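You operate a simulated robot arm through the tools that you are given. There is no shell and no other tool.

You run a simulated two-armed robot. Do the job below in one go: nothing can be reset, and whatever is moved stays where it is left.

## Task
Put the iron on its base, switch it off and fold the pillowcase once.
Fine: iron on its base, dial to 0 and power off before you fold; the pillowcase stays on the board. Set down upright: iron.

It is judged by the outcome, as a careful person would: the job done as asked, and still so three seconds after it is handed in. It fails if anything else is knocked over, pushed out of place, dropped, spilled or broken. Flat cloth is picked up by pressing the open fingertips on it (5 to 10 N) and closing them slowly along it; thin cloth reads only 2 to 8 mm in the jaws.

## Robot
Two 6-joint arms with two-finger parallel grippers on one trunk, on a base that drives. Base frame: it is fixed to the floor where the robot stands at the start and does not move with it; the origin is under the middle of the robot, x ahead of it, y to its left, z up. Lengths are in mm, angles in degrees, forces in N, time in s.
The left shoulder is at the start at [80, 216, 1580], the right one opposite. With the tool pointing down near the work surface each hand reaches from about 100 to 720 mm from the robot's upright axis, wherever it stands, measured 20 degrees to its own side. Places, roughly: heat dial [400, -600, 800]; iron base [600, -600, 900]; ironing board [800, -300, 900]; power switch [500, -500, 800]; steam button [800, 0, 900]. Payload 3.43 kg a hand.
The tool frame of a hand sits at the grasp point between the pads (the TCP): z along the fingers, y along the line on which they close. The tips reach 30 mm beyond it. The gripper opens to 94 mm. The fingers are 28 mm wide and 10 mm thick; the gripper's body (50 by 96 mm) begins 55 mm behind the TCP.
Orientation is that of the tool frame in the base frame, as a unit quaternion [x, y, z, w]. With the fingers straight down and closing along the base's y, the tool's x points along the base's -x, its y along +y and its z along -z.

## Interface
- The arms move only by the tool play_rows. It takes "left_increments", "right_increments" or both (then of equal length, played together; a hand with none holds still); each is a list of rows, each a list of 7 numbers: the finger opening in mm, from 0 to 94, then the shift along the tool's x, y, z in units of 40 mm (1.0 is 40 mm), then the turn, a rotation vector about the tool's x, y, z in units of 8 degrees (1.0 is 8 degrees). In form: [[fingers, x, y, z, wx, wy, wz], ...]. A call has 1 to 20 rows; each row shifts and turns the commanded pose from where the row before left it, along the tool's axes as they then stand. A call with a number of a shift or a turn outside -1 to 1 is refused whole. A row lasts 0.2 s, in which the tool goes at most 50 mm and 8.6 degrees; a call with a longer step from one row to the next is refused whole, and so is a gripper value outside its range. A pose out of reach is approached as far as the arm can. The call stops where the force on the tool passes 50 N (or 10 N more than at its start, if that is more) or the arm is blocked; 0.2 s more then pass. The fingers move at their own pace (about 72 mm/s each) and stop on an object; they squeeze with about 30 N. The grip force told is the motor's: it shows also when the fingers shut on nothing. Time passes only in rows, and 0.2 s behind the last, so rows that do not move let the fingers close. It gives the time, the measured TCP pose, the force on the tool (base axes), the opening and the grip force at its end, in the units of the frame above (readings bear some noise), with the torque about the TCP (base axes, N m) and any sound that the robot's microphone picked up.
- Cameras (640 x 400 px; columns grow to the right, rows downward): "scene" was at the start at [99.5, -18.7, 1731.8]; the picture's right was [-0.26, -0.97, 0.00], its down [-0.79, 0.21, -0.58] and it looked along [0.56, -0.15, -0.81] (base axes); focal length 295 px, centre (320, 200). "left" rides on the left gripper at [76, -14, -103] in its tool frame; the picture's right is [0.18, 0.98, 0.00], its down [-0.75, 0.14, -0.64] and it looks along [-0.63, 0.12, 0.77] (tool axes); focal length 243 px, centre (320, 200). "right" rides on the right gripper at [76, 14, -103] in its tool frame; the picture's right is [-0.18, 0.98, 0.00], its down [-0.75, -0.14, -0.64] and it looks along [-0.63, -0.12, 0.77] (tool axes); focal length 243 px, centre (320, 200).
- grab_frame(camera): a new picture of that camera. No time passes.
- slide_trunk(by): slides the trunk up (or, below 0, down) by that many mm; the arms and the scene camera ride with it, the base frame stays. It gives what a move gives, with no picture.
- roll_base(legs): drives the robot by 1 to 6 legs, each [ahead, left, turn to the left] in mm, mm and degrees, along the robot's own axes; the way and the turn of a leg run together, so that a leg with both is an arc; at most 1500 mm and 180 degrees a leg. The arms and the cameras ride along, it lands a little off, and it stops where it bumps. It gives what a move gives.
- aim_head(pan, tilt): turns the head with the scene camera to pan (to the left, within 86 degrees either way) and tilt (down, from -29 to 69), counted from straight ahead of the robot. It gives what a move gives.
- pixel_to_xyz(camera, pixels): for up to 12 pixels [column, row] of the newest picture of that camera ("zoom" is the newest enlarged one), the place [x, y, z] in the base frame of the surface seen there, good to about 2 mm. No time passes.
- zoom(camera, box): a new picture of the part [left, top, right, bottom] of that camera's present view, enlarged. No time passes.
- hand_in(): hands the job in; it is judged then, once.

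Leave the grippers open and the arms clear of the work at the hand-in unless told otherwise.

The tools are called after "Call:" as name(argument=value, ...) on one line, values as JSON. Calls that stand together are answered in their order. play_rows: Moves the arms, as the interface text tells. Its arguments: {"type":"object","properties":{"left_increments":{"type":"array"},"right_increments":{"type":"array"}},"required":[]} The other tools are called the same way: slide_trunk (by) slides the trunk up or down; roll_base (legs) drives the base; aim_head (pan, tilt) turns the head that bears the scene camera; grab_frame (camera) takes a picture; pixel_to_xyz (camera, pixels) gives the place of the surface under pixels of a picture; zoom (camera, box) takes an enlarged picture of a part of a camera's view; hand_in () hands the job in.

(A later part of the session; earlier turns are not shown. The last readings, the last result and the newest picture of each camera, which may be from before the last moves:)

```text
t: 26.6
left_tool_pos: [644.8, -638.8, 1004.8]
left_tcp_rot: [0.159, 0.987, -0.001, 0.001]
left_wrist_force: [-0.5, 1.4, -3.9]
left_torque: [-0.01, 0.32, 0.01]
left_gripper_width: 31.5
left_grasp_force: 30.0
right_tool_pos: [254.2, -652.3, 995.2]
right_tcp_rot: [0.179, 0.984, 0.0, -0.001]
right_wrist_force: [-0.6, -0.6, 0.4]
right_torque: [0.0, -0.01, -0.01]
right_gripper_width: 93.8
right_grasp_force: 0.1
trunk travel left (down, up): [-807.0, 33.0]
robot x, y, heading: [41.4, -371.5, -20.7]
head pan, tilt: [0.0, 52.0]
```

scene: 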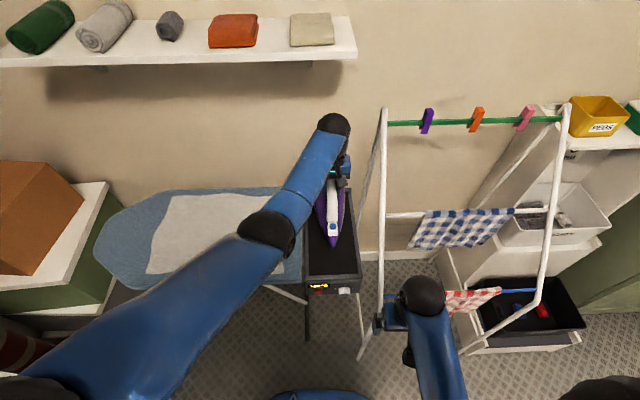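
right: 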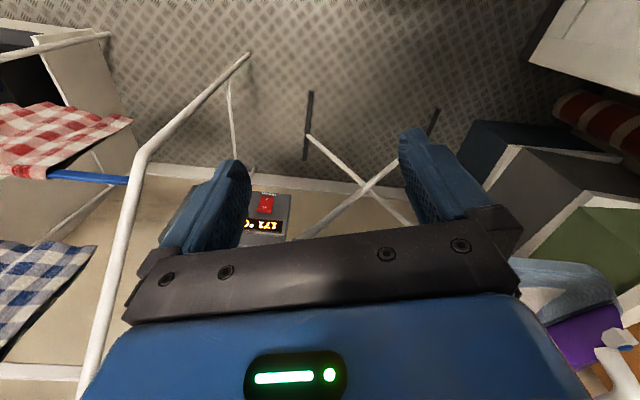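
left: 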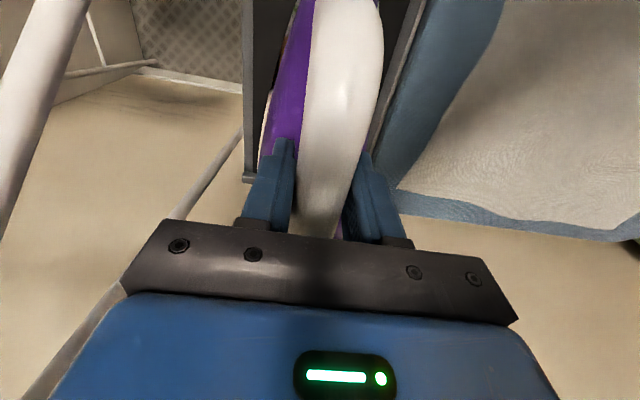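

Most of the weight is now on the plate (−3.9 N left). One more mm, then I open the fingers.

Call:
slide_trunk(by=-1)

Call:
play_rows(left_increments=[[34, 0, 0, 0, 0, 0, 0], [45, 0, 0, 0, 0, 0, 0], [65, 0, 0, 0, 0, 0, 0], [94, 0, 0, 0, 0, 0, 0], [94, 0, 0, 0, 0, 0, 0]])

Call:
grab_frame(camera="left")

Call:
zoom(camera="scene", box=[280, 150, 400, 300])

```text
t: 27.1
left_tool_pos: [645.2, -639.3, 1005.6]
left_tcp_rot: [0.16, 0.987, -0.001, 0.002]
left_wrist_force: [3.7, -0.9, 5.9]
left_torque: [0.15, 0.6, 0.01]
left_gripper_width: 31.9
left_grasp_force: 30.2
right_tool_pos: [253.8, -651.4, 995.1]
right_tcp_rot: [0.178, 0.984, -0.001, 0.0]
right_wrist_force: [-0.1, 0.8, -0.4]
right_torque: [-0.02, -0.01, -0.01]
right_gripper_width: 94.0
right_grasp_force: 0.2
trunk travel left (down, up): [-806.0, 34.0]
robot x, y, heading: [40.2, -375.5, -20.7]
head pan, tilt: [0.0, 52.0]
```

```text
t: 28.3
left_tool_pos: [643.8, -638.0, 1003.4]
left_tcp_rot: [0.16, 0.987, -0.001, 0.0]
left_wrist_force: [0.5, 0.1, 0.2]
left_torque: [0.01, 0.03, 0.01]
left_gripper_width: 93.7
left_grasp_force: 0.0
right_tool_pos: [254.5, -652.2, 994.4]
right_tcp_rot: [0.179, 0.984, 0.0, 0.0]
right_wrist_force: [-0.5, 1.1, -0.4]
right_torque: [0.0, -0.01, 0.0]
right_gripper_width: 94.1
right_grasp_force: 0.0
trunk travel left (down, up): [-806.0, 34.0]
robot x, y, heading: [43.1, -375.3, -20.6]
head pan, tilt: [0.0, 52.0]
```

```text
taken
```

left: 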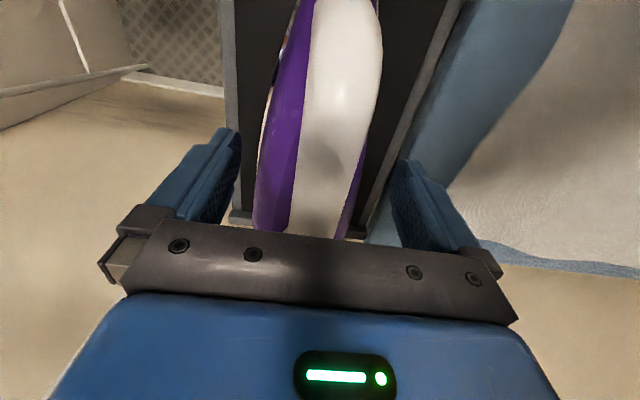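

```text
2.67 times, centred on (340, 225) of scene
```

zoom: 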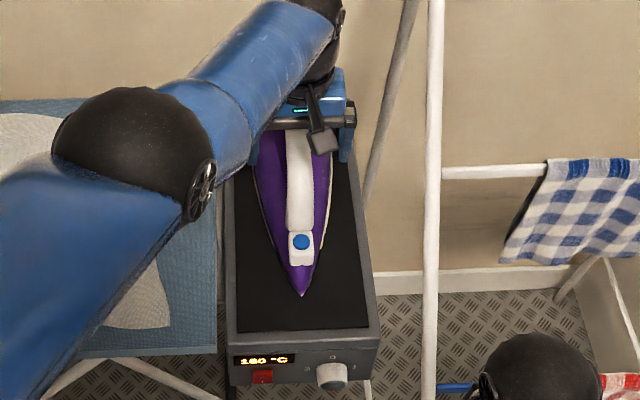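

The iron is released and stands on the plate. I raise the left hand 85 mm straight up, then move it left over the board.

Call:
play_rows(left_increments=[[94, 0, 0, -0.4, 0, 0, 0], [94, 0, 0, -0.6, 0, 0, 0], [94, 0, 0, -0.6, 0, 0, 0], [94, 0, 0, -0.6, 0, 0, 0], [94, 0, 0, 0, 0, 0, 0], [94, 0, 0.8, 0, 0, 0, 0], [94, 0, 1, 0, 0, 0, 0], [94, 0, 1, 0, 0, 0, 0], [94, 0, 1, 0, 0, 0, 0], [94, 0, 1, 0, 0, 0, 0], [94, 0, 1, 0, 0, 0, 0], [94, 0, 1, 0, 0, 0, 0], [94, 0, 1, 0, 0, 0, 0], [94, 0, 1, 0, 0, 0, 0], [94, 0, 1, 0, 0, 0, 0], [94, 0, 0, 0, 0, 0, 0]])

Call:
grab_frame(camera="scene")

Call:
grab_frame(camera="right")

```text
t: 31.7
left_tool_pos: [833.2, -314.3, 1065.3]
left_tcp_rot: [0.16, 0.987, -0.001, 0.001]
left_wrist_force: [0.7, -0.2, -0.1]
left_torque: [0.0, 0.02, 0.03]
left_gripper_width: 93.8
left_grasp_force: 0.0
left hand out of reach, approached as far as the arm can: row 2, 3, 4, 6, 7, 8, 9, 10, 11
right_tool_pos: [254.0, -652.9, 994.9]
right_tcp_rot: [0.179, 0.984, 0.0, 0.001]
right_wrist_force: [-0.4, -0.6, 0.3]
right_torque: [-0.02, -0.01, 0.01]
right_gripper_width: 93.8
right_grasp_force: 0.0
trunk travel left (down, up): [-806.0, 34.0]
robot x, y, heading: [39.2, -372.3, -20.4]
head pan, tilt: [0.0, 52.0]
```

```text
taken
```

scene: 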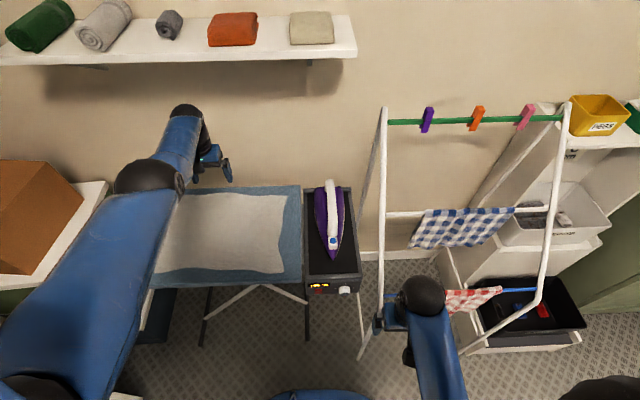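

```text
taken
```

right: 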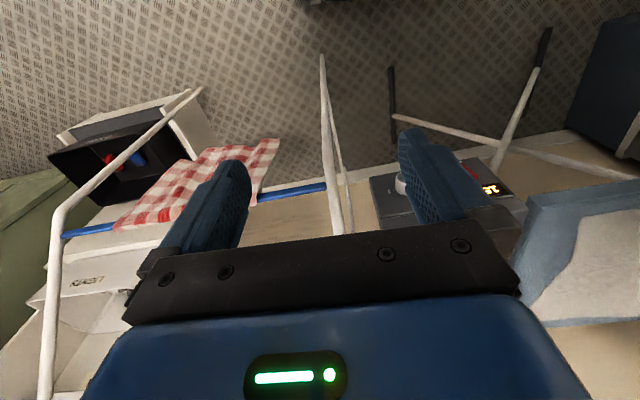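

The arm followed a limited path; I check that the iron was not disturbed, and look at the front panel.

Call:
zoom(camera="scene", box=[280, 170, 400, 300])

Call:
pixel_to_xyz(camera="zoom", pixels=[[306, 243], [298, 195], [308, 30], [300, 100], [265, 60], [345, 60], [355, 326], [360, 315], [270, 327], [343, 326]])

Call:
zoom(camera="scene", box=[295, 265, 375, 315])

```text
3.08 times, centred on (340, 235) of scene
```

zoom: 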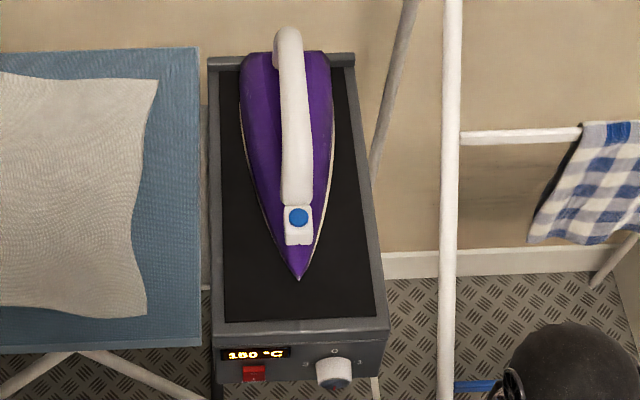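

```text
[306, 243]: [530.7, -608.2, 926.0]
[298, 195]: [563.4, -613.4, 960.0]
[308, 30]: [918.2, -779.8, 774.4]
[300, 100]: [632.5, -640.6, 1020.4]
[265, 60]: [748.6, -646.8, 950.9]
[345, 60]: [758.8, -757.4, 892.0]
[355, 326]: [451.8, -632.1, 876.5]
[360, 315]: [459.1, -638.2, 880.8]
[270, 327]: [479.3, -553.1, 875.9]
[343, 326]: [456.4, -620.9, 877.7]
```

```text
8.00 times, centred on (335, 290) of scene
```

zoom: 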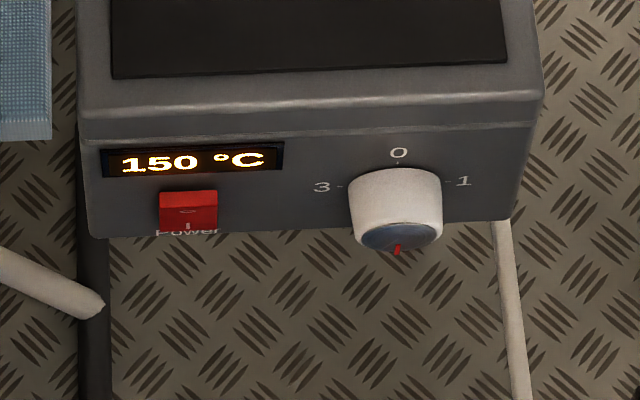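

The iron sits straight and undisturbed on the plate. Now the dial: I measure the knob's front disc (400,238), rims and the switch.

Call:
pixel_to_xyz(camera="zoom", pixels=[[400, 237], [370, 235], [432, 235], [398, 250], [396, 222], [352, 200], [441, 200], [396, 178], [188, 212], [188, 198], [188, 226], [320, 200]])

Call:
pixel_to_xyz(camera="right", pixels=[[395, 185], [402, 188], [488, 188], [350, 185], [340, 200], [330, 120], [345, 215], [375, 180], [465, 165]])

```text
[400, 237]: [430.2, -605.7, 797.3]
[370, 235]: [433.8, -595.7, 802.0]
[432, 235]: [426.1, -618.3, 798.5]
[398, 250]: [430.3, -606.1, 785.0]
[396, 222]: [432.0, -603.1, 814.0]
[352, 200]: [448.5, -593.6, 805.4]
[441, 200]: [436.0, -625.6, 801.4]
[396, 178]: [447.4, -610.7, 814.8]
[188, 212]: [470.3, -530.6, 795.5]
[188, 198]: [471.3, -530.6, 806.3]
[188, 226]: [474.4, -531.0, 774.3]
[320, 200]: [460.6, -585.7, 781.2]
```

```text
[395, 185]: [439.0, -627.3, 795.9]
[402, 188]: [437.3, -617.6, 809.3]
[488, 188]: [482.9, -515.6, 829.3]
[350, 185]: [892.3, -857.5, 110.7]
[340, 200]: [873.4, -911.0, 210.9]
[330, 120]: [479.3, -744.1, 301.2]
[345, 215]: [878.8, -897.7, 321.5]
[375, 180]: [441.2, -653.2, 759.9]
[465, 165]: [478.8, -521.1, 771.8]
```

The knob's front centre is at about (430.5,-606,800), radius ≈17 mm, pointing at 2; rack leg is ~105 mm to its right. To work at that height I'll lower the trunk, so first I park the left hand back in front of the board's edge at z≈990.

Call:
play_rows(left_increments=[[94, 0.6, -0.1, 0.4, 0, 0, 0.1], [94, 0.8, -0.2, 0.5, 0, 0, 0.15], [94, 0.9, -0.3, 0.5, 0, 0, 0], [94, 0.9, -0.3, 0.4, 0, 0, 0], [94, 1, -0.3, 0, 0, 0, 0], [94, 1, -0.3, 0, 0, 0, 0], [94, 1, -0.3, 0, 0, 0, 0], [94, 1, -0.3, 0, 0, 0, 0], [94, 1, -0.3, 0, 0, 0, 0], [94, 1, -0.3, 0, 0, 0, 0], [94, 1, -0.3, 0, 0, 0, 0], [94, 0.5, -0.3, 0, 0, 0, 0], [94, 0, 0, 0, 0, 0, 0], [94, 0, 0, 0, 0, 0, 0]])

Call:
grab_frame(camera="scene")

```text
t: 34.7
left_tool_pos: [385.6, -292.6, 992.2]
left_tcp_rot: [0.177, 0.984, -0.001, 0.001]
left_wrist_force: [0.2, 0.2, -0.3]
left_torque: [0.0, -0.02, -0.03]
left_gripper_width: 94.0
left_grasp_force: 0.0
right_tool_pos: [254.0, -651.9, 994.1]
right_tcp_rot: [0.18, 0.984, 0.0, 0.0]
right_wrist_force: [0.1, -0.1, 0.8]
right_torque: [0.0, -0.01, -0.01]
right_gripper_width: 93.7
right_grasp_force: 0.1
trunk travel left (down, up): [-806.0, 34.0]
robot x, y, heading: [37.3, -370.2, -20.5]
head pan, tilt: [0.0, 52.0]
```

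```text
taken
```

scene: 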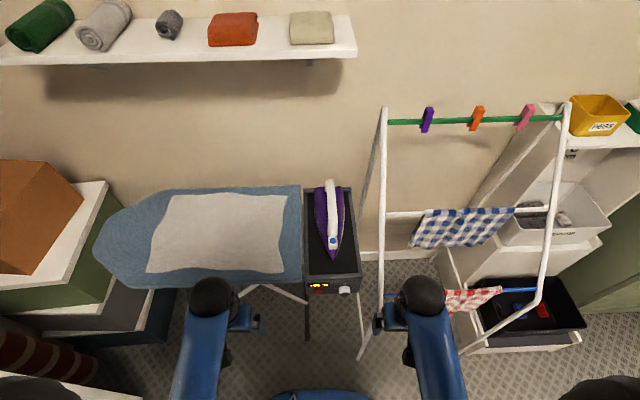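

Both hands are now in front of the board. I lower the trunk by 150 mm.

Call:
slide_trunk(by=-150)

Call:
play_rows(right_increments=[[94, -0.3, 0.5, 0, 0, -1, 0], [94, -0.3, 0.5, 0, 0, -1, 0], [94, 0, 0.5, 0, 0, -1, 0], [94, 0, 0.5, 0, 0, -1, 0], [94, 0, 0.5, 0, 0, -1, 0], [94, 0, 0, 0, 0, 0, 0]])

Call:
grab_frame(camera="scene")

```text
t: 36.4
left_tool_pos: [387.1, -292.6, 841.5]
left_tcp_rot: [0.177, 0.984, -0.001, 0.0]
left_wrist_force: [0.4, 0.1, 0.1]
left_torque: [0.01, 0.03, -0.01]
left_gripper_width: 93.8
left_grasp_force: 0.0
right_tool_pos: [252.1, -652.1, 845.2]
right_tcp_rot: [0.179, 0.984, -0.001, 0.0]
right_wrist_force: [0.1, 0.1, 0.7]
right_torque: [-0.02, 0.0, -0.02]
right_gripper_width: 94.1
right_grasp_force: 0.0
trunk travel left (down, up): [-656.0, 184.0]
robot x, y, heading: [41.7, -373.0, -20.7]
head pan, tilt: [0.0, 52.0]
```

```text
t: 37.8
left_tool_pos: [387.4, -292.5, 842.3]
left_tcp_rot: [0.177, 0.984, -0.001, 0.001]
left_wrist_force: [0.4, -0.2, 0.4]
left_torque: [0.01, 0.0, -0.04]
left_gripper_width: 93.9
left_grasp_force: 0.1
right_tool_pos: [310.9, -567.6, 846.7]
right_tcp_rot: [0.168, 0.924, -0.061, 0.337]
right_wrist_force: [0.4, -0.7, 1.1]
right_torque: [-0.01, 0.0, -0.01]
right_gripper_width: 94.1
right_grasp_force: 0.0
trunk travel left (down, up): [-656.0, 184.0]
robot x, y, heading: [39.6, -373.4, -20.5]
head pan, tilt: [0.0, 52.0]
```

```text
taken
```

scene: 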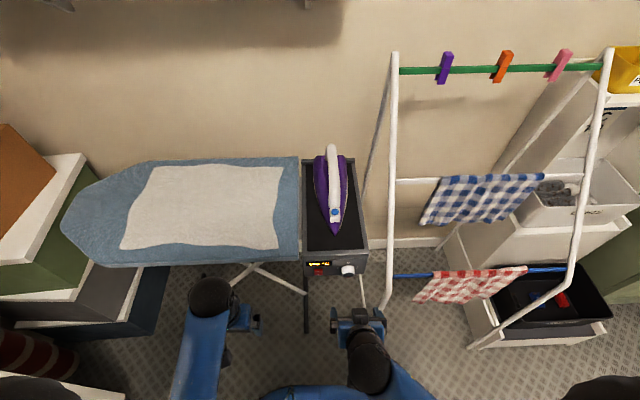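

Pitched 40° without trouble. I pitch the remaining 50° so the fingers point ahead.

Call:
play_rows(right_increments=[[94, 0, 0, 0, 0, -1, 0], [94, 0, 0, 0, 0, -1, 0], [94, 0, 0, 0, 0, -1, 0], [94, 0, 0, 0, 0, -1, 0], [94, 0, 0, 0, 0, -1, 0], [94, 0, 0, 0, 0, -1, 0], [94, 0, 0, 0, 0, -0.25, 0], [94, 0, 0, 0, 0, 0, 0]])

Call:
grab_frame(camera="scene")

Call:
grab_frame(camera="right")

```text
t: 39.0
left_tool_pos: [386.4, -292.2, 840.8]
left_tcp_rot: [0.177, 0.984, -0.001, 0.001]
left_wrist_force: [-0.9, -0.2, -0.5]
left_torque: [-0.01, 0.02, 0.0]
left_gripper_width: 94.0
left_grasp_force: 0.1
right_tool_pos: [324.5, -586.1, 918.7]
right_tcp_rot: [0.24, 0.726, -0.078, 0.64]
right_wrist_force: [-0.3, 0.1, -0.3]
right_torque: [0.02, 0.02, 0.01]
right_gripper_width: 94.3
right_grasp_force: 0.0
trunk travel left (down, up): [-656.0, 184.0]
robot x, y, heading: [37.7, -373.0, -20.8]
head pan, tilt: [0.0, 52.0]
stopped in row 5 (right hand): the arm was blocked; the commanded pose is now the measured one
```

```text
taken
```

scene: 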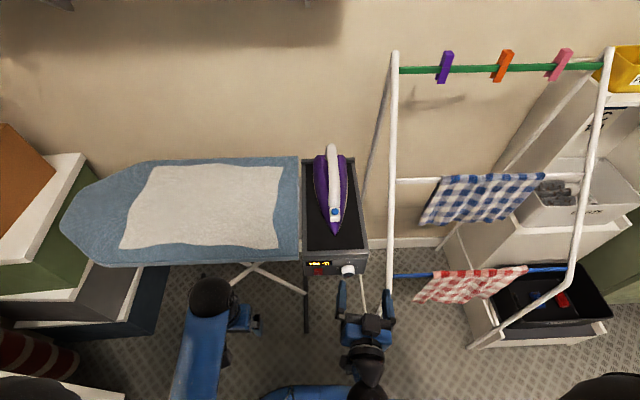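

```text
taken
```

right: 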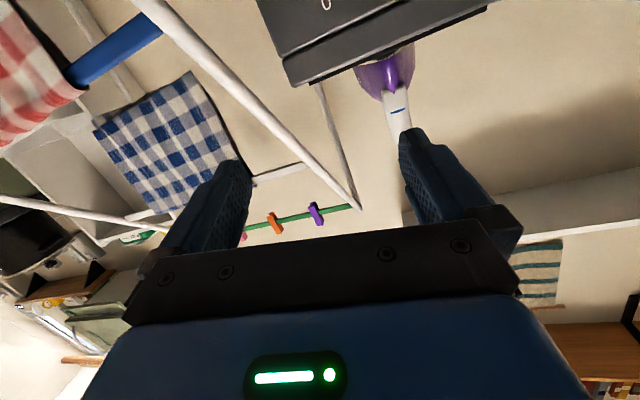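

The arm was blocked about 10° short of horizontal, at a wrist limit for this shoulder height, I think. A lower trunk makes the forearm flatter, so I lower the trunk by 250 mm (nothing is under either hand).

Call:
slide_trunk(by=-250)

Call:
grab_frame(camera="scene")

```text
t: 40.2
left_tool_pos: [386.6, -292.7, 739.8]
left_tcp_rot: [0.177, 0.984, 0.0, 0.001]
left_wrist_force: [-0.3, -0.8, 0.9]
left_torque: [0.0, 0.0, -0.02]
left_gripper_width: 93.9
left_grasp_force: 0.1
right_tool_pos: [330.3, -582.6, 878.3]
right_tcp_rot: [0.285, 0.694, -0.024, 0.661]
right_wrist_force: [0.1, -0.6, -0.5]
right_torque: [0.03, 0.0, 0.01]
right_gripper_width: 94.3
right_grasp_force: 0.0
trunk travel left (down, up): [-556.0, 284.0]
robot x, y, heading: [38.1, -371.6, -20.7]
head pan, tilt: [0.0, 52.0]
stopped: the arm was blocked; the commanded pose is now the measured one
```

```text
taken
```

scene: 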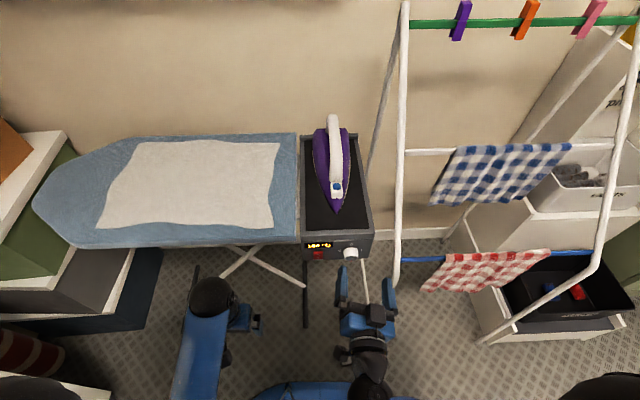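

The trunk stopped after 100 mm: the right arm touches something. I measure points around the right wrist, forearm and the blue part at the bottom.

Call:
pixel_to_xyz(camera="scene", pixels=[[370, 390], [365, 355], [300, 393], [270, 398], [365, 320], [390, 300], [342, 285], [375, 315], [340, 355], [400, 395], [350, 375], [400, 200]])

Call:
zoom(camera="scene", box=[240, 230, 480, 400])

```text
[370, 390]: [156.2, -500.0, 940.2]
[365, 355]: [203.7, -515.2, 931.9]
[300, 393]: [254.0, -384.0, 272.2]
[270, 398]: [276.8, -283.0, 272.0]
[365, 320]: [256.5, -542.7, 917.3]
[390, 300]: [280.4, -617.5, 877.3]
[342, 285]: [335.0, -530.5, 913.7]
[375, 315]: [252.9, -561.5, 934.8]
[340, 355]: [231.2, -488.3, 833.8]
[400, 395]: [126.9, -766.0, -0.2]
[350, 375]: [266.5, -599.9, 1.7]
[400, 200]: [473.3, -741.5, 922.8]
```

```text
2.35 times, centred on (360, 315) of scene
```

zoom: 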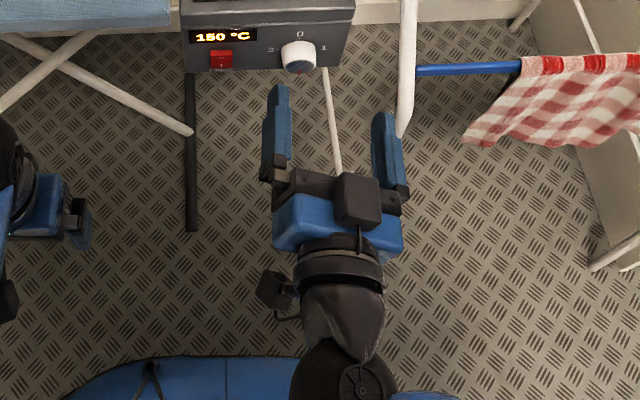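

The right wrist is only 155 mm ahead of the robot's axis, so the forearm presses against the robot itself; I need to stand further back. First I look at the room to the right and behind before backing up.

Call:
aim_head(pan=-86, tilt=45)

Call:
grab_frame(camera="scene")

Call:
aim_head(pan=86, tilt=45)

Call:
grab_frame(camera="scene")

```text
t: 41.8
left_tool_pos: [388.2, -293.3, 742.2]
left_tcp_rot: [0.177, 0.984, 0.0, 0.001]
left_wrist_force: [-0.1, -0.1, -0.3]
left_torque: [-0.03, 0.02, -0.03]
left_gripper_width: 93.9
left_grasp_force: 0.0
right_tool_pos: [330.1, -584.0, 878.6]
right_tcp_rot: [0.282, 0.694, -0.027, 0.662]
right_wrist_force: [-0.2, 0.8, 0.2]
right_torque: [-0.01, 0.02, -0.01]
right_gripper_width: 94.2
right_grasp_force: 0.1
trunk travel left (down, up): [-556.0, 284.0]
robot x, y, heading: [39.8, -376.4, -20.3]
head pan, tilt: [-85.9, 45.0]
```

```text
taken
```

scene: 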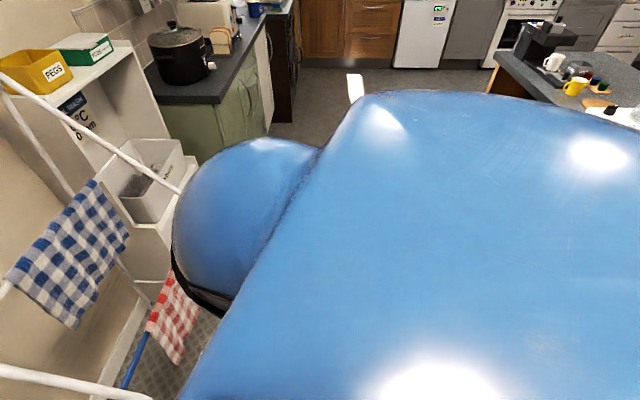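

```text
t: 44.4
left_tool_pos: [387.6, -292.0, 742.1]
left_tcp_rot: [0.178, 0.984, 0.0, 0.001]
left_wrist_force: [0.4, 0.8, -0.1]
left_torque: [0.01, -0.03, -0.01]
left_gripper_width: 94.2
left_grasp_force: 0.0
right_tool_pos: [331.1, -582.0, 879.7]
right_tcp_rot: [0.282, 0.694, -0.026, 0.662]
right_wrist_force: [-0.6, -0.1, -0.4]
right_torque: [-0.01, 0.0, 0.02]
right_gripper_width: 94.0
right_grasp_force: 0.1
trunk travel left (down, up): [-556.0, 284.0]
robot x, y, heading: [41.2, -372.6, -20.6]
head pan, tilt: [85.9, 45.0]
```

```text
taken
```

scene: 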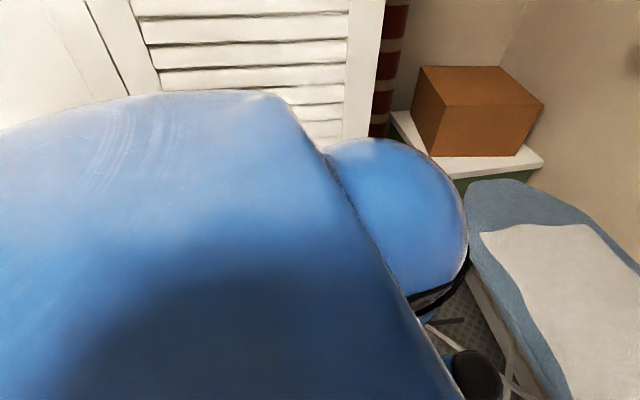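

To the right there's a kitchen island and a white post-like thing near (355,85) of the earlier right view. I look there again to measure distances.

Call:
aim_head(pan=-86, tilt=25)

Call:
grab_frame(camera="scene")

```text
t: 47.0
left_tool_pos: [387.1, -292.6, 742.5]
left_tcp_rot: [0.178, 0.984, 0.0, 0.001]
left_wrist_force: [0.8, 1.5, -1.3]
left_torque: [-0.03, -0.01, 0.0]
left_gripper_width: 94.1
left_grasp_force: 0.2
right_tool_pos: [330.2, -583.2, 879.1]
right_tcp_rot: [0.281, 0.694, -0.026, 0.662]
right_wrist_force: [0.0, 0.3, 0.0]
right_torque: [-0.02, 0.0, 0.02]
right_gripper_width: 94.1
right_grasp_force: 0.0
trunk travel left (down, up): [-556.0, 284.0]
robot x, y, heading: [40.3, -369.4, -20.8]
head pan, tilt: [-85.9, 25.0]
```

```text
taken
```

scene: 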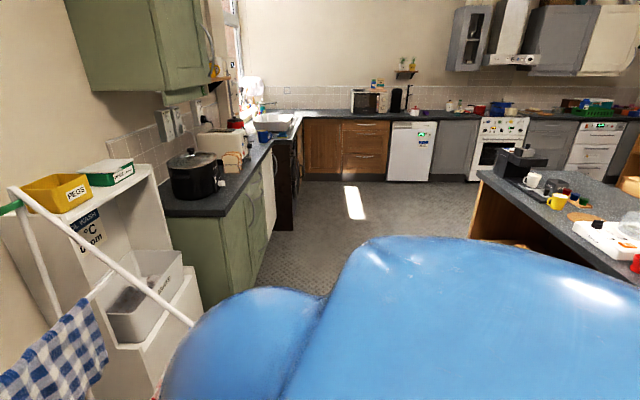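

Call:
pixel_to_xyz(camera="scene", pixels=[[480, 175], [480, 215], [520, 240], [600, 270], [640, 280], [350, 205], [590, 235], [560, 200], [260, 260], [470, 235]])

```text
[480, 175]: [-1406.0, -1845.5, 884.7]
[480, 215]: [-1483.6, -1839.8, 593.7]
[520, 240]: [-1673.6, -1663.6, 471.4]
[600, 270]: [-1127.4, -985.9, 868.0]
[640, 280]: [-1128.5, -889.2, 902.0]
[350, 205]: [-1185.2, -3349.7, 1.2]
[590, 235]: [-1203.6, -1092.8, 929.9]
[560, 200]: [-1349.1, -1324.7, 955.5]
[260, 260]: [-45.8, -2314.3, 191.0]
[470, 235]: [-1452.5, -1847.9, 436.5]
```

The island is over a metre behind; backing up is safe. I back up 190 mm, turning 2° left to match the station, and look ahead again.

Call:
roll_base(legs=[[-190, 0, 2]])

Call:
aim_head(pan=-8, tilt=48)

Call:
grab_frame(camera="scene")

```text
t: 48.6
left_tool_pos: [209.6, -218.1, 741.4]
left_tcp_rot: [0.158, 0.987, -0.001, 0.001]
left_wrist_force: [0.3, 0.2, 0.2]
left_torque: [-0.02, 0.03, 0.05]
left_gripper_width: 93.7
left_grasp_force: 0.2
right_tool_pos: [163.7, -511.0, 878.5]
right_tcp_rot: [0.269, 0.7, -0.015, 0.662]
right_wrist_force: [0.5, -0.5, 0.3]
right_torque: [-0.01, 0.01, -0.01]
right_gripper_width: 94.0
right_grasp_force: 0.1
trunk travel left (down, up): [-556.0, 284.0]
robot x, y, heading: [-137.4, -312.7, -18.5]
head pan, tilt: [-85.9, 25.0]
```

```text
t: 50.1
left_tool_pos: [208.6, -217.2, 743.0]
left_tcp_rot: [0.158, 0.987, -0.001, 0.001]
left_wrist_force: [0.2, -1.1, 0.1]
left_torque: [-0.01, 0.03, -0.01]
left_gripper_width: 94.0
left_grasp_force: 0.0
right_tool_pos: [162.7, -510.0, 879.4]
right_tcp_rot: [0.269, 0.699, -0.014, 0.662]
right_wrist_force: [-0.2, -0.5, 0.6]
right_torque: [0.0, -0.01, 0.02]
right_gripper_width: 94.1
right_grasp_force: 0.0
trunk travel left (down, up): [-556.0, 284.0]
robot x, y, heading: [-135.3, -311.3, -18.3]
head pan, tilt: [-8.0, 48.0]
```

```text
taken
```

scene: 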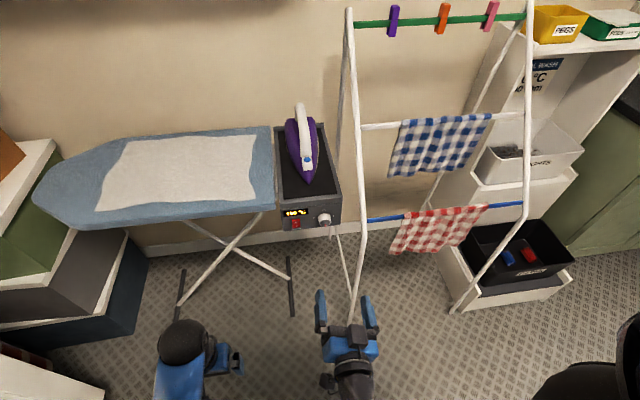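

Now the wrist has room. I move the right hand forward to a spot about 100 mm in front of the knob, then level it.

Call:
play_rows(right_increments=[[94, 0.227, -0.053, 0.8, 0, 0, 0], [94, 0.227, -0.053, 0.8, 0, 0, 0], [94, 0.227, -0.053, 0.8, 0, 0, 0], [94, 0.227, -0.053, 0.8, 0, 0, 0], [94, 0.227, -0.053, 0.8, 0, 0, 0], [94, 0.227, -0.053, 0.8, 0, 0, 0], [94, 0, 0, 0, -0.21, -0.27, -0.83], [94, 0, 0, 0, -0.21, -0.27, -0.83], [94, 0, 0, 0, -0.21, -0.27, -0.83], [94, 0, 0, 0, 0, 0, 0]])

Call:
grab_frame(camera="scene")

Call:
grab_frame(camera="right")

```text
t: 52.3
left_tool_pos: [208.0, -217.8, 742.1]
left_tcp_rot: [0.158, 0.987, -0.001, 0.001]
left_wrist_force: [0.4, -0.1, -0.5]
left_torque: [-0.03, -0.01, -0.03]
left_gripper_width: 94.1
left_grasp_force: 0.0
right_tool_pos: [335.2, -573.4, 800.4]
right_tcp_rot: [0.113, 0.697, -0.112, 0.699]
right_wrist_force: [0.9, 1.1, 1.2]
right_torque: [0.02, 0.02, 0.03]
right_gripper_width: 94.0
right_grasp_force: 0.2
trunk travel left (down, up): [-556.0, 284.0]
robot x, y, heading: [-133.0, -312.5, -18.7]
head pan, tilt: [-8.0, 48.0]
```

```text
taken
```

scene: 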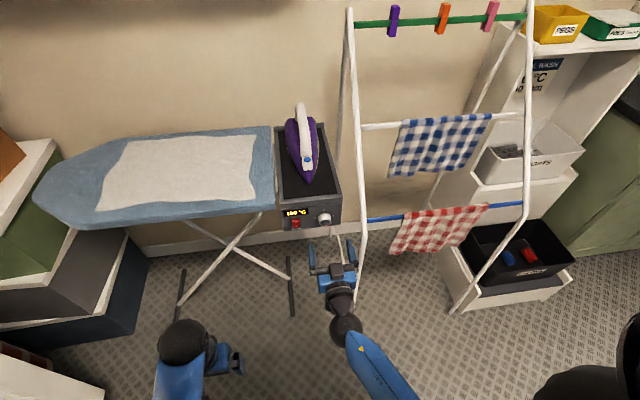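

```text
taken
```

right: 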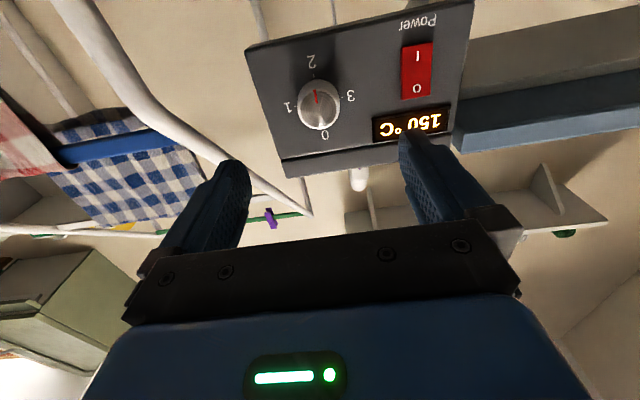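

The hand is level and the right camera sees the dial (upside down), pointer at 2. I measure the knob precisely.

Call:
zoom(camera="right", box=[240, 20, 480, 170])

Call:
pixel_to_xyz(camera="right", pixels=[[319, 103], [305, 103], [334, 103], [318, 90], [318, 118], [318, 96], [350, 115], [417, 88], [417, 60], [415, 72], [280, 130], [355, 60]])

```text
2.67 times, centred on (360, 95) of right
```

zoom: 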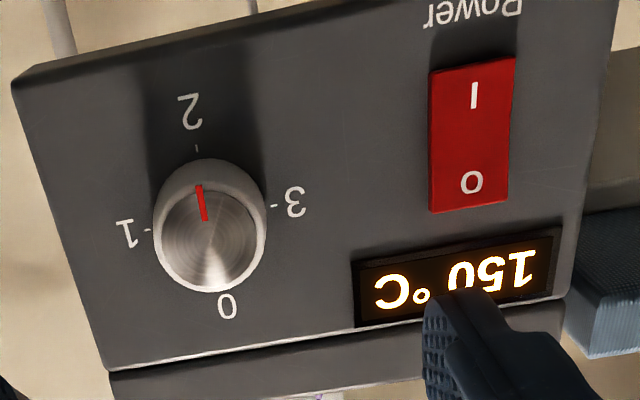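

```text
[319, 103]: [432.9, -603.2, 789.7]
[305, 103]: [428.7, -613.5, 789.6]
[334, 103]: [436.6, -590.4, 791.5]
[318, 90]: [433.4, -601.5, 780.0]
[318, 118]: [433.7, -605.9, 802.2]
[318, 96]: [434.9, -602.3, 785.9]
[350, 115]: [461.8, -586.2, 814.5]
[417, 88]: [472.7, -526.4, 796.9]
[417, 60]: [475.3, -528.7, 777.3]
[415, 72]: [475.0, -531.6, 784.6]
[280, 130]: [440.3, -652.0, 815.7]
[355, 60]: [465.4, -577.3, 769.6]
```

Knob axis: lateral error only 1.5 mm, centre z≈797; the panel is 125 mm ahead of the TCP. I test the wrist's roll range here in free space: first -88°.

Call:
play_rows(right_increments=[[94, 0.08, 0, 0, 0, 0, -1], [94, 0, 0, 0, 0, 0, -1], [94, 0, 0, 0, 0, 0, -1], [94, 0, 0, 0, 0, 0, -1], [94, 0, 0, 0, 0, 0, -1], [94, 0, 0, 0, 0, 0, -1], [94, 0, 0, 0, 0, 0, -1], [94, 0, 0, 0, 0, 0, -1], [94, 0, 0, 0, 0, 0, -1], [94, 0, 0, 0, 0, 0, -1], [94, 0, 0, 0, 0, 0, -1], [94, 0, 0, 0, 0, 0, 0]])

```text
t: 54.9
left_tool_pos: [209.8, -218.1, 742.2]
left_tcp_rot: [0.158, 0.987, 0.0, 0.001]
left_wrist_force: [0.8, -0.7, -0.2]
left_torque: [-0.02, 0.01, 0.03]
left_gripper_width: 93.9
left_grasp_force: 0.0
right_tool_pos: [335.0, -573.2, 797.0]
right_tcp_rot: [-0.403, 0.58, -0.566, 0.425]
right_wrist_force: [-0.4, 0.2, -0.6]
right_torque: [0.05, -0.04, -0.01]
right_gripper_width: 94.3
right_grasp_force: 0.0
trunk travel left (down, up): [-556.0, 284.0]
robot x, y, heading: [-134.3, -310.9, -18.3]
head pan, tilt: [-8.0, 48.0]
```

Roll -88° works. Now I roll back through to +88°.

Call:
play_rows(right_increments=[[94, 0, 0, 0, 0, 0, 1], [94, 0, 0, 0, 0, 0, 1], [94, 0, 0, 0, 0, 0, 1], [94, 0, 0, 0, 0, 0, 1], [94, 0, 0, 0, 0, 0, 1], [94, 0, 0, 0, 0, 0, 1], [94, 0, 0, 0, 0, 0, 1], [94, 0, 0, 0, 0, 0, 1], [94, 0, 0, 0, 0, 0, 1], [94, 0, 0, 0, 0, 0, 1], [94, 0, 0, 0, 0, 0, 1], [94, 0, 0, 0, 0, 0, 1], [94, 0, 0, 0, 0, 0, 1], [94, 0, 0, 0, 0, 0, 1], [94, 0, 0, 0, 0, 0, 1], [94, 0, 0, 0, 0, 0, 1], [94, 0, 0, 0, 0, 0, 1], [94, 0, 0, 0, 0, 0, 1], [94, 0, 0, 0, 0, 0, 1], [94, 0, 0, 0, 0, 0, 1]])

Call:
play_rows(right_increments=[[94, 0, 0, 0, 0, 0, 1], [94, 0, 0, 0, 0, 0, 1], [94, 0, 0, 0, 0, 0, 0.25], [94, 0, 0, 0, 0, 0, 0]])

Call:
grab_frame(camera="right")

Call:
grab_frame(camera="scene")

```text
t: 59.1
left_tool_pos: [209.0, -218.6, 742.4]
left_tcp_rot: [0.158, 0.987, -0.001, 0.002]
left_wrist_force: [-0.7, 0.7, 0.0]
left_torque: [0.0, -0.01, 0.0]
left_gripper_width: 93.7
left_grasp_force: 0.0
right_tool_pos: [336.2, -571.8, 798.6]
right_tcp_rot: [0.503, 0.498, 0.319, 0.63]
right_wrist_force: [-0.6, 0.6, 0.1]
right_torque: [0.01, 0.01, 0.0]
right_gripper_width: 94.0
right_grasp_force: 0.0
trunk travel left (down, up): [-556.0, 284.0]
robot x, y, heading: [-135.5, -314.1, -18.4]
head pan, tilt: [-8.0, 48.0]
```

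```text
t: 60.1
left_tool_pos: [208.0, -217.2, 741.2]
left_tcp_rot: [0.159, 0.987, -0.001, 0.0]
left_wrist_force: [0.5, 0.3, 1.1]
left_torque: [-0.01, 0.01, 0.01]
left_gripper_width: 93.9
left_grasp_force: 0.0
right_tool_pos: [340.5, -573.8, 840.6]
right_tcp_rot: [0.575, 0.414, 0.413, 0.572]
right_wrist_force: [-0.3, -0.4, 0.3]
right_torque: [-0.01, 0.02, -0.03]
right_gripper_width: 93.9
right_grasp_force: 0.1
right hand out of reach, approached as far as the arm can: row 1, 2, 3
trunk travel left (down, up): [-556.0, 284.0]
robot x, y, heading: [-134.5, -313.5, -18.3]
head pan, tilt: [-8.0, 48.0]
```

```text
taken
```

right: 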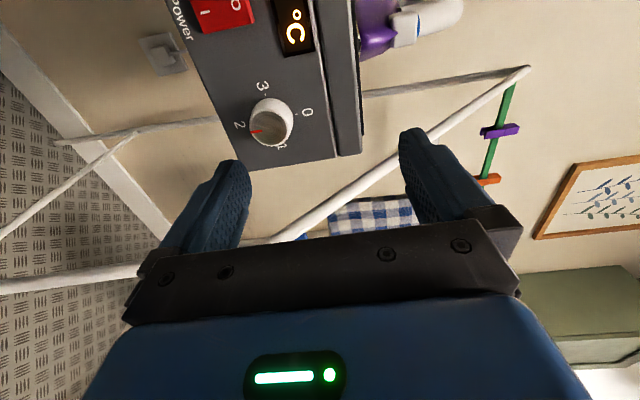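

```text
taken
```

scene: 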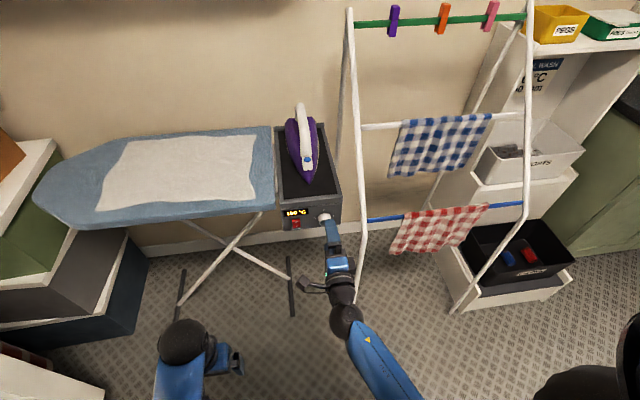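

At +88° the arm ran out of reach (the hand rose to z 840), but -88° to +72° is fine. So I'll turn the dial in two 90° strokes, each from roll +45° to -45°. I roll back to +45° first.

Call:
play_rows(right_increments=[[94, 0, 0, 0, 0, 0, -1], [94, 0, 0, 0, 0, 0, -1], [94, 0, 0, 0, 0, 0, -1], [94, 0, 0, 0, 0, 0, -1], [94, 0, 0, 0, 0, 0, -1], [94, 0, 0, 0, 0, 0, -0.62], [94, 0, 0, 0, 0, 0, 0]])

```text
t: 61.7
left_tool_pos: [208.1, -217.5, 742.3]
left_tcp_rot: [0.158, 0.987, -0.002, 0.001]
left_wrist_force: [-0.4, -0.2, -1.2]
left_torque: [0.0, -0.01, -0.01]
left_gripper_width: 93.8
left_grasp_force: 0.1
right_tool_pos: [341.5, -574.3, 840.9]
right_tcp_rot: [0.371, 0.601, 0.164, 0.689]
right_wrist_force: [0.1, -0.4, 0.3]
right_torque: [0.01, 0.03, 0.01]
right_gripper_width: 94.2
right_grasp_force: 0.1
trunk travel left (down, up): [-556.0, 284.0]
robot x, y, heading: [-135.9, -313.9, -18.5]
head pan, tilt: [-8.0, 48.0]
```

The hand is at z 841 at +45°. I come down 44 mm onto the knob's axis height.

Call:
play_rows(right_increments=[[94, 0.385, -0.385, 0, 0, 0, 0], [94, 0.385, -0.385, 0, 0, 0, 0], [94, 0, 0, 0, 0, 0, 0]])

Call:
grab_frame(camera="right")

Call:
pixel_to_xyz(camera="right", pixels=[[320, 110], [310, 110], [330, 110], [320, 100], [320, 120]])

```text
t: 62.5
left_tool_pos: [208.0, -219.0, 743.0]
left_tcp_rot: [0.158, 0.987, -0.001, 0.0]
left_wrist_force: [0.1, 0.9, 0.0]
left_torque: [0.02, 0.0, 0.0]
left_gripper_width: 94.0
left_grasp_force: 0.0
right_tool_pos: [341.0, -572.9, 796.2]
right_tcp_rot: [0.372, 0.601, 0.164, 0.688]
right_wrist_force: [0.9, -0.6, -0.3]
right_torque: [0.0, -0.04, 0.01]
right_gripper_width: 93.8
right_grasp_force: 0.0
trunk travel left (down, up): [-556.0, 284.0]
robot x, y, heading: [-132.8, -312.1, -18.4]
head pan, tilt: [-8.0, 48.0]
```

```text
taken
```

right: 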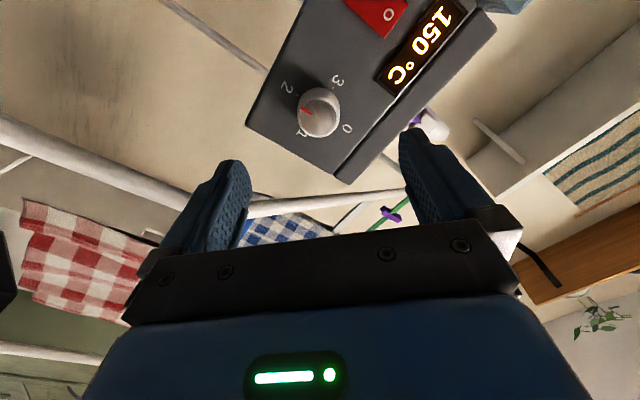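

```text
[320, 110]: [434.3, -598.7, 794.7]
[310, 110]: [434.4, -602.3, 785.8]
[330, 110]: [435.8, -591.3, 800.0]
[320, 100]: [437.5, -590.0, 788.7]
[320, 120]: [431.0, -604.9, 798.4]
```

The knob's face is centred at pixel (321,119), right where the tool axis meets it. I advance 82 mm with the fingers at 64 mm, in smaller steps at the end.

Call:
play_rows(right_increments=[[64, 0, 0, 0.5, 0, 0, 0], [64, 0, 0, 0.5, 0, 0, 0], [64, 0, 0, 0.5, 0, 0, 0], [64, 0, 0, 0.3, 0, 0, 0], [64, 0, 0, 0.25, 0, 0, 0], [64, 0, 0, 0, 0, 0, 0]])

Call:
grab_frame(camera="right")

```text
t: 63.9
left_tool_pos: [208.3, -217.0, 742.9]
left_tcp_rot: [0.158, 0.987, -0.002, 0.0]
left_wrist_force: [-0.3, -0.4, -0.4]
left_torque: [0.01, 0.0, 0.01]
left_gripper_width: 94.2
left_grasp_force: 0.1
right_tool_pos: [419.3, -600.0, 796.7]
right_tcp_rot: [0.371, 0.601, 0.164, 0.689]
right_wrist_force: [0.6, 0.1, -0.2]
right_torque: [0.03, -0.02, -0.01]
right_gripper_width: 63.8
right_grasp_force: 0.0
trunk travel left (down, up): [-556.0, 284.0]
robot x, y, heading: [-133.1, -311.7, -18.5]
head pan, tilt: [-8.0, 48.0]
```

```text
taken
```

right: 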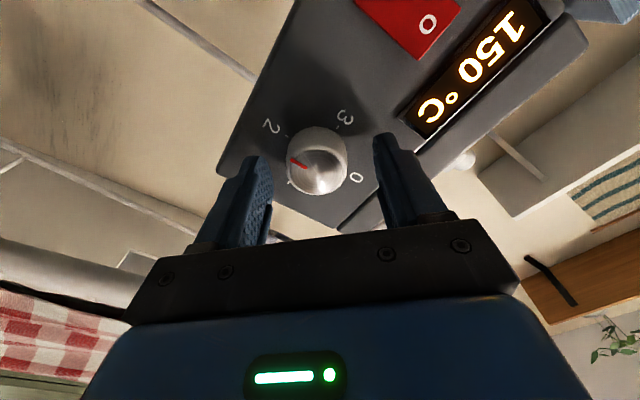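

The knob sits between the fingertips. I close slowly.

Call:
play_rows(right_increments=[[50, 0, 0, 0, 0, 0, 0], [40, 0, 0, 0, 0, 0, 0], [30, 0, 0, 0, 0, 0, 0], [15, 0, 0, 0, 0, 0, 0], [0, 0, 0, 0, 0, 0, 0], [0, 0, 0, 0, 0, 0, 0], [0, 0, 0, 0, 0, 0, 0]])

```text
t: 65.5
left_tool_pos: [209.0, -218.3, 742.2]
left_tcp_rot: [0.158, 0.987, 0.0, 0.001]
left_wrist_force: [0.1, -0.5, 1.1]
left_torque: [0.0, 0.01, 0.0]
left_gripper_width: 93.9
left_grasp_force: 0.1
right_tool_pos: [418.3, -600.9, 796.0]
right_tcp_rot: [0.373, 0.601, 0.163, 0.688]
right_wrist_force: [-6.0, -6.1, -8.1]
right_torque: [0.06, 0.07, -0.47]
right_gripper_width: 36.7
right_grasp_force: 44.7
trunk travel left (down, up): [-556.0, 284.0]
robot x, y, heading: [-131.2, -311.5, -18.3]
head pan, tilt: [-8.0, 48.0]
```

The knob is gripped at 36.7 mm. I ease 1 mm to relieve the side force, then turn -90° (counter-clockwise, 2 → 1).

Call:
play_rows(right_increments=[[0, 0, -0.03, 0, 0, 0, -0.25], [0, 0, 0, 0, 0, 0, -1], [0, 0, 0, 0, 0, 0, -1], [0, 0, 0, 0, 0, 0, -1], [0, 0, 0, 0, 0, 0, -1], [0, 0, 0, 0, 0, 0, -1], [0, 0, 0, 0, 0, 0, -1], [0, 0, 0, 0, 0, 0, -1], [0, 0, 0, 0, 0, 0, -1], [0, 0, 0, 0, 0, 0, -1], [0, 0, 0, 0, 0, 0, -1], [0, 0, 0, 0, 0, 0, -1], [0, 0, 0, 0, 0, 0, 0]])

Call:
grab_frame(camera="right")

```text
t: 68.3
left_tool_pos: [208.7, -218.7, 743.3]
left_tcp_rot: [0.157, 0.988, 0.0, 0.001]
left_wrist_force: [0.2, 0.6, 0.1]
left_torque: [-0.02, -0.04, 0.0]
left_gripper_width: 94.0
left_grasp_force: 0.0
right_tool_pos: [418.6, -601.3, 795.3]
right_tcp_rot: [-0.163, 0.688, -0.371, 0.601]
right_wrist_force: [-14.6, 6.0, -16.7]
right_torque: [0.14, 0.39, 0.26]
right_gripper_width: 36.9
right_grasp_force: 45.0
trunk travel left (down, up): [-556.0, 284.0]
robot x, y, heading: [-135.1, -311.8, -18.5]
head pan, tilt: [-8.0, 48.0]
```

```text
taken
```

right: 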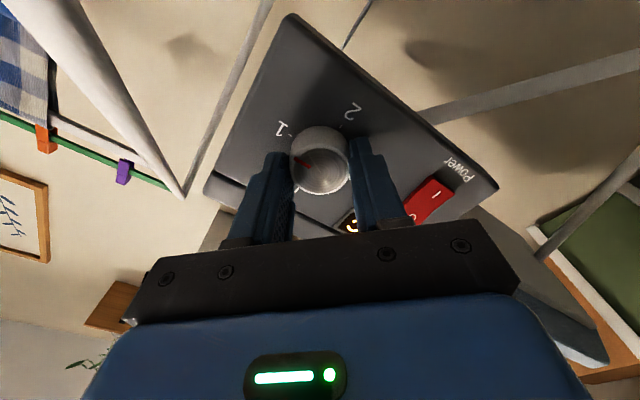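

The pointer has followed and now points at 1. I open, roll back +90° with the fingers clear of the knob, and look before gripping again.

Call:
play_rows(right_increments=[[45, 0, 0, 0, 0, 0, 0], [64, 0, 0, 0, 0, 0, 0], [64, 0, 0, -0.1, 0, 0, 0], [64, 0, 0, 0, 0, 0, 1], [64, 0, 0, 0, 0, 0, 1], [64, 0, 0, 0, 0, 0, 1], [64, 0, 0, 0, 0, 0, 1], [64, 0, 0, 0, 0, 0, 1], [64, 0, 0, 0, 0, 0, 1], [64, 0, 0, 0, 0, 0, 1], [64, 0, 0, 0, 0, 0, 1], [64, 0, 0, 0, 0, 0, 1], [64, 0, 0, 0, 0, 0, 1], [64, 0, 0, 0, 0, 0, 1], [64, 0, 0, 0, 0, 0, 0.25], [64, 0, 0, 0, 0, 0, 0]])

Call:
grab_frame(camera="right")

Call:
zoom(camera="right", box=[220, 80, 420, 220])

```text
t: 71.7
left_tool_pos: [208.5, -216.8, 741.9]
left_tcp_rot: [0.158, 0.987, -0.001, 0.001]
left_wrist_force: [-0.4, -0.1, -0.4]
left_torque: [0.0, 0.02, 0.02]
left_gripper_width: 93.9
left_grasp_force: 0.1
right_tool_pos: [415.4, -599.3, 796.1]
right_tcp_rot: [0.373, 0.6, 0.164, 0.688]
right_wrist_force: [0.0, 0.3, -0.1]
right_torque: [0.03, 0.01, 0.0]
right_gripper_width: 64.1
right_grasp_force: 0.0
trunk travel left (down, up): [-556.0, 284.0]
robot x, y, heading: [-135.0, -311.1, -18.5]
head pan, tilt: [-8.0, 48.0]
```

```text
taken
```

right: 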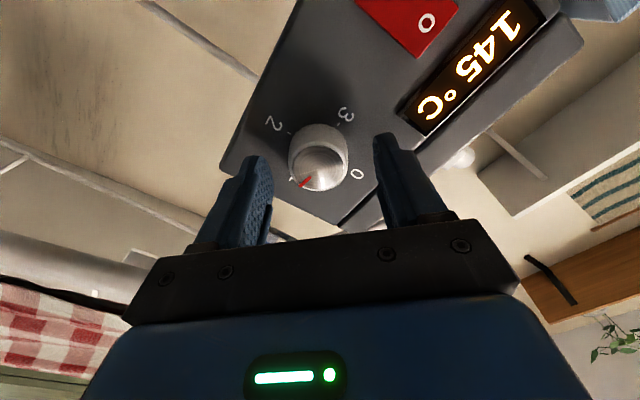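

```text
2.86 times, centred on (320, 150) of right
```

zoom: 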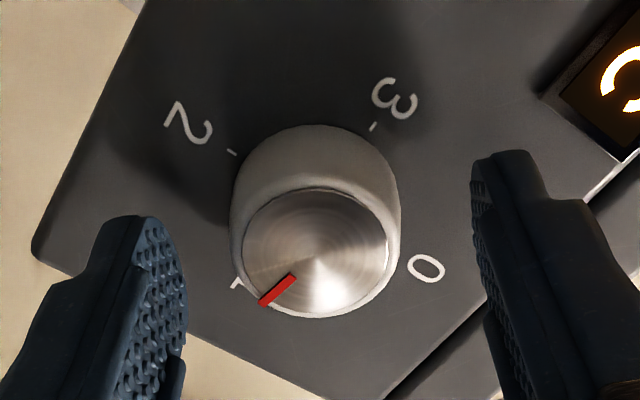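

The pointer is now close to 1 (perhaps ~8° short). I move 4 mm in again, grip, and turn another -98°.

Call:
play_rows(right_increments=[[50, 0, -0.03, 0.1, 0, 0, 0], [40, 0, 0, 0, 0, 0, 0], [30, 0, 0, 0, 0, 0, 0], [15, 0, 0, 0, 0, 0, 0], [0, 0, 0, 0, 0, 0, 0], [0, 0, 0, 0, 0, 0, 0], [0, 0, 0, 0, 0, 0, -1], [0, 0, 0, 0, 0, 0, -1], [0, 0, 0, 0, 0, 0, -1], [0, 0, 0, 0, 0, 0, -1], [0, 0, 0, 0, 0, 0, -1], [0, 0, 0, 0, 0, 0, -1], [0, 0, 0, 0, 0, 0, -1], [0, 0, 0, 0, 0, 0, -1], [0, 0, 0, 0, 0, 0, -1], [0, 0, 0, 0, 0, 0, -1], [0, 0, 0, 0, 0, 0, -1], [0, 0, 0, 0, 0, 0, -1], [0, 0, 0, 0, 0, 0, -0.25], [0, 0, 0, 0, 0, 0, 0]])

Call:
zoom(camera="right", box=[220, 80, 420, 220])

```text
t: 75.9
left_tool_pos: [209.3, -216.4, 742.2]
left_tcp_rot: [0.158, 0.987, -0.001, 0.001]
left_wrist_force: [-0.4, -1.3, -0.4]
left_torque: [-0.01, -0.02, 0.01]
left_gripper_width: 93.9
left_grasp_force: 0.2
right_tool_pos: [418.1, -601.6, 796.3]
right_tcp_rot: [-0.21, 0.675, -0.413, 0.575]
right_wrist_force: [-9.2, 9.8, -9.8]
right_torque: [0.06, 0.35, 0.33]
right_gripper_width: 36.3
right_grasp_force: 44.7
trunk travel left (down, up): [-556.0, 284.0]
robot x, y, heading: [-136.8, -311.7, -18.6]
head pan, tilt: [-8.0, 48.0]
```

```text
2.86 times, centred on (320, 150) of right
```

zoom: 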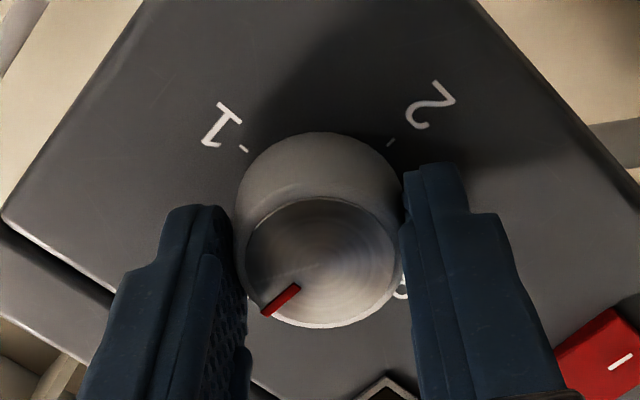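

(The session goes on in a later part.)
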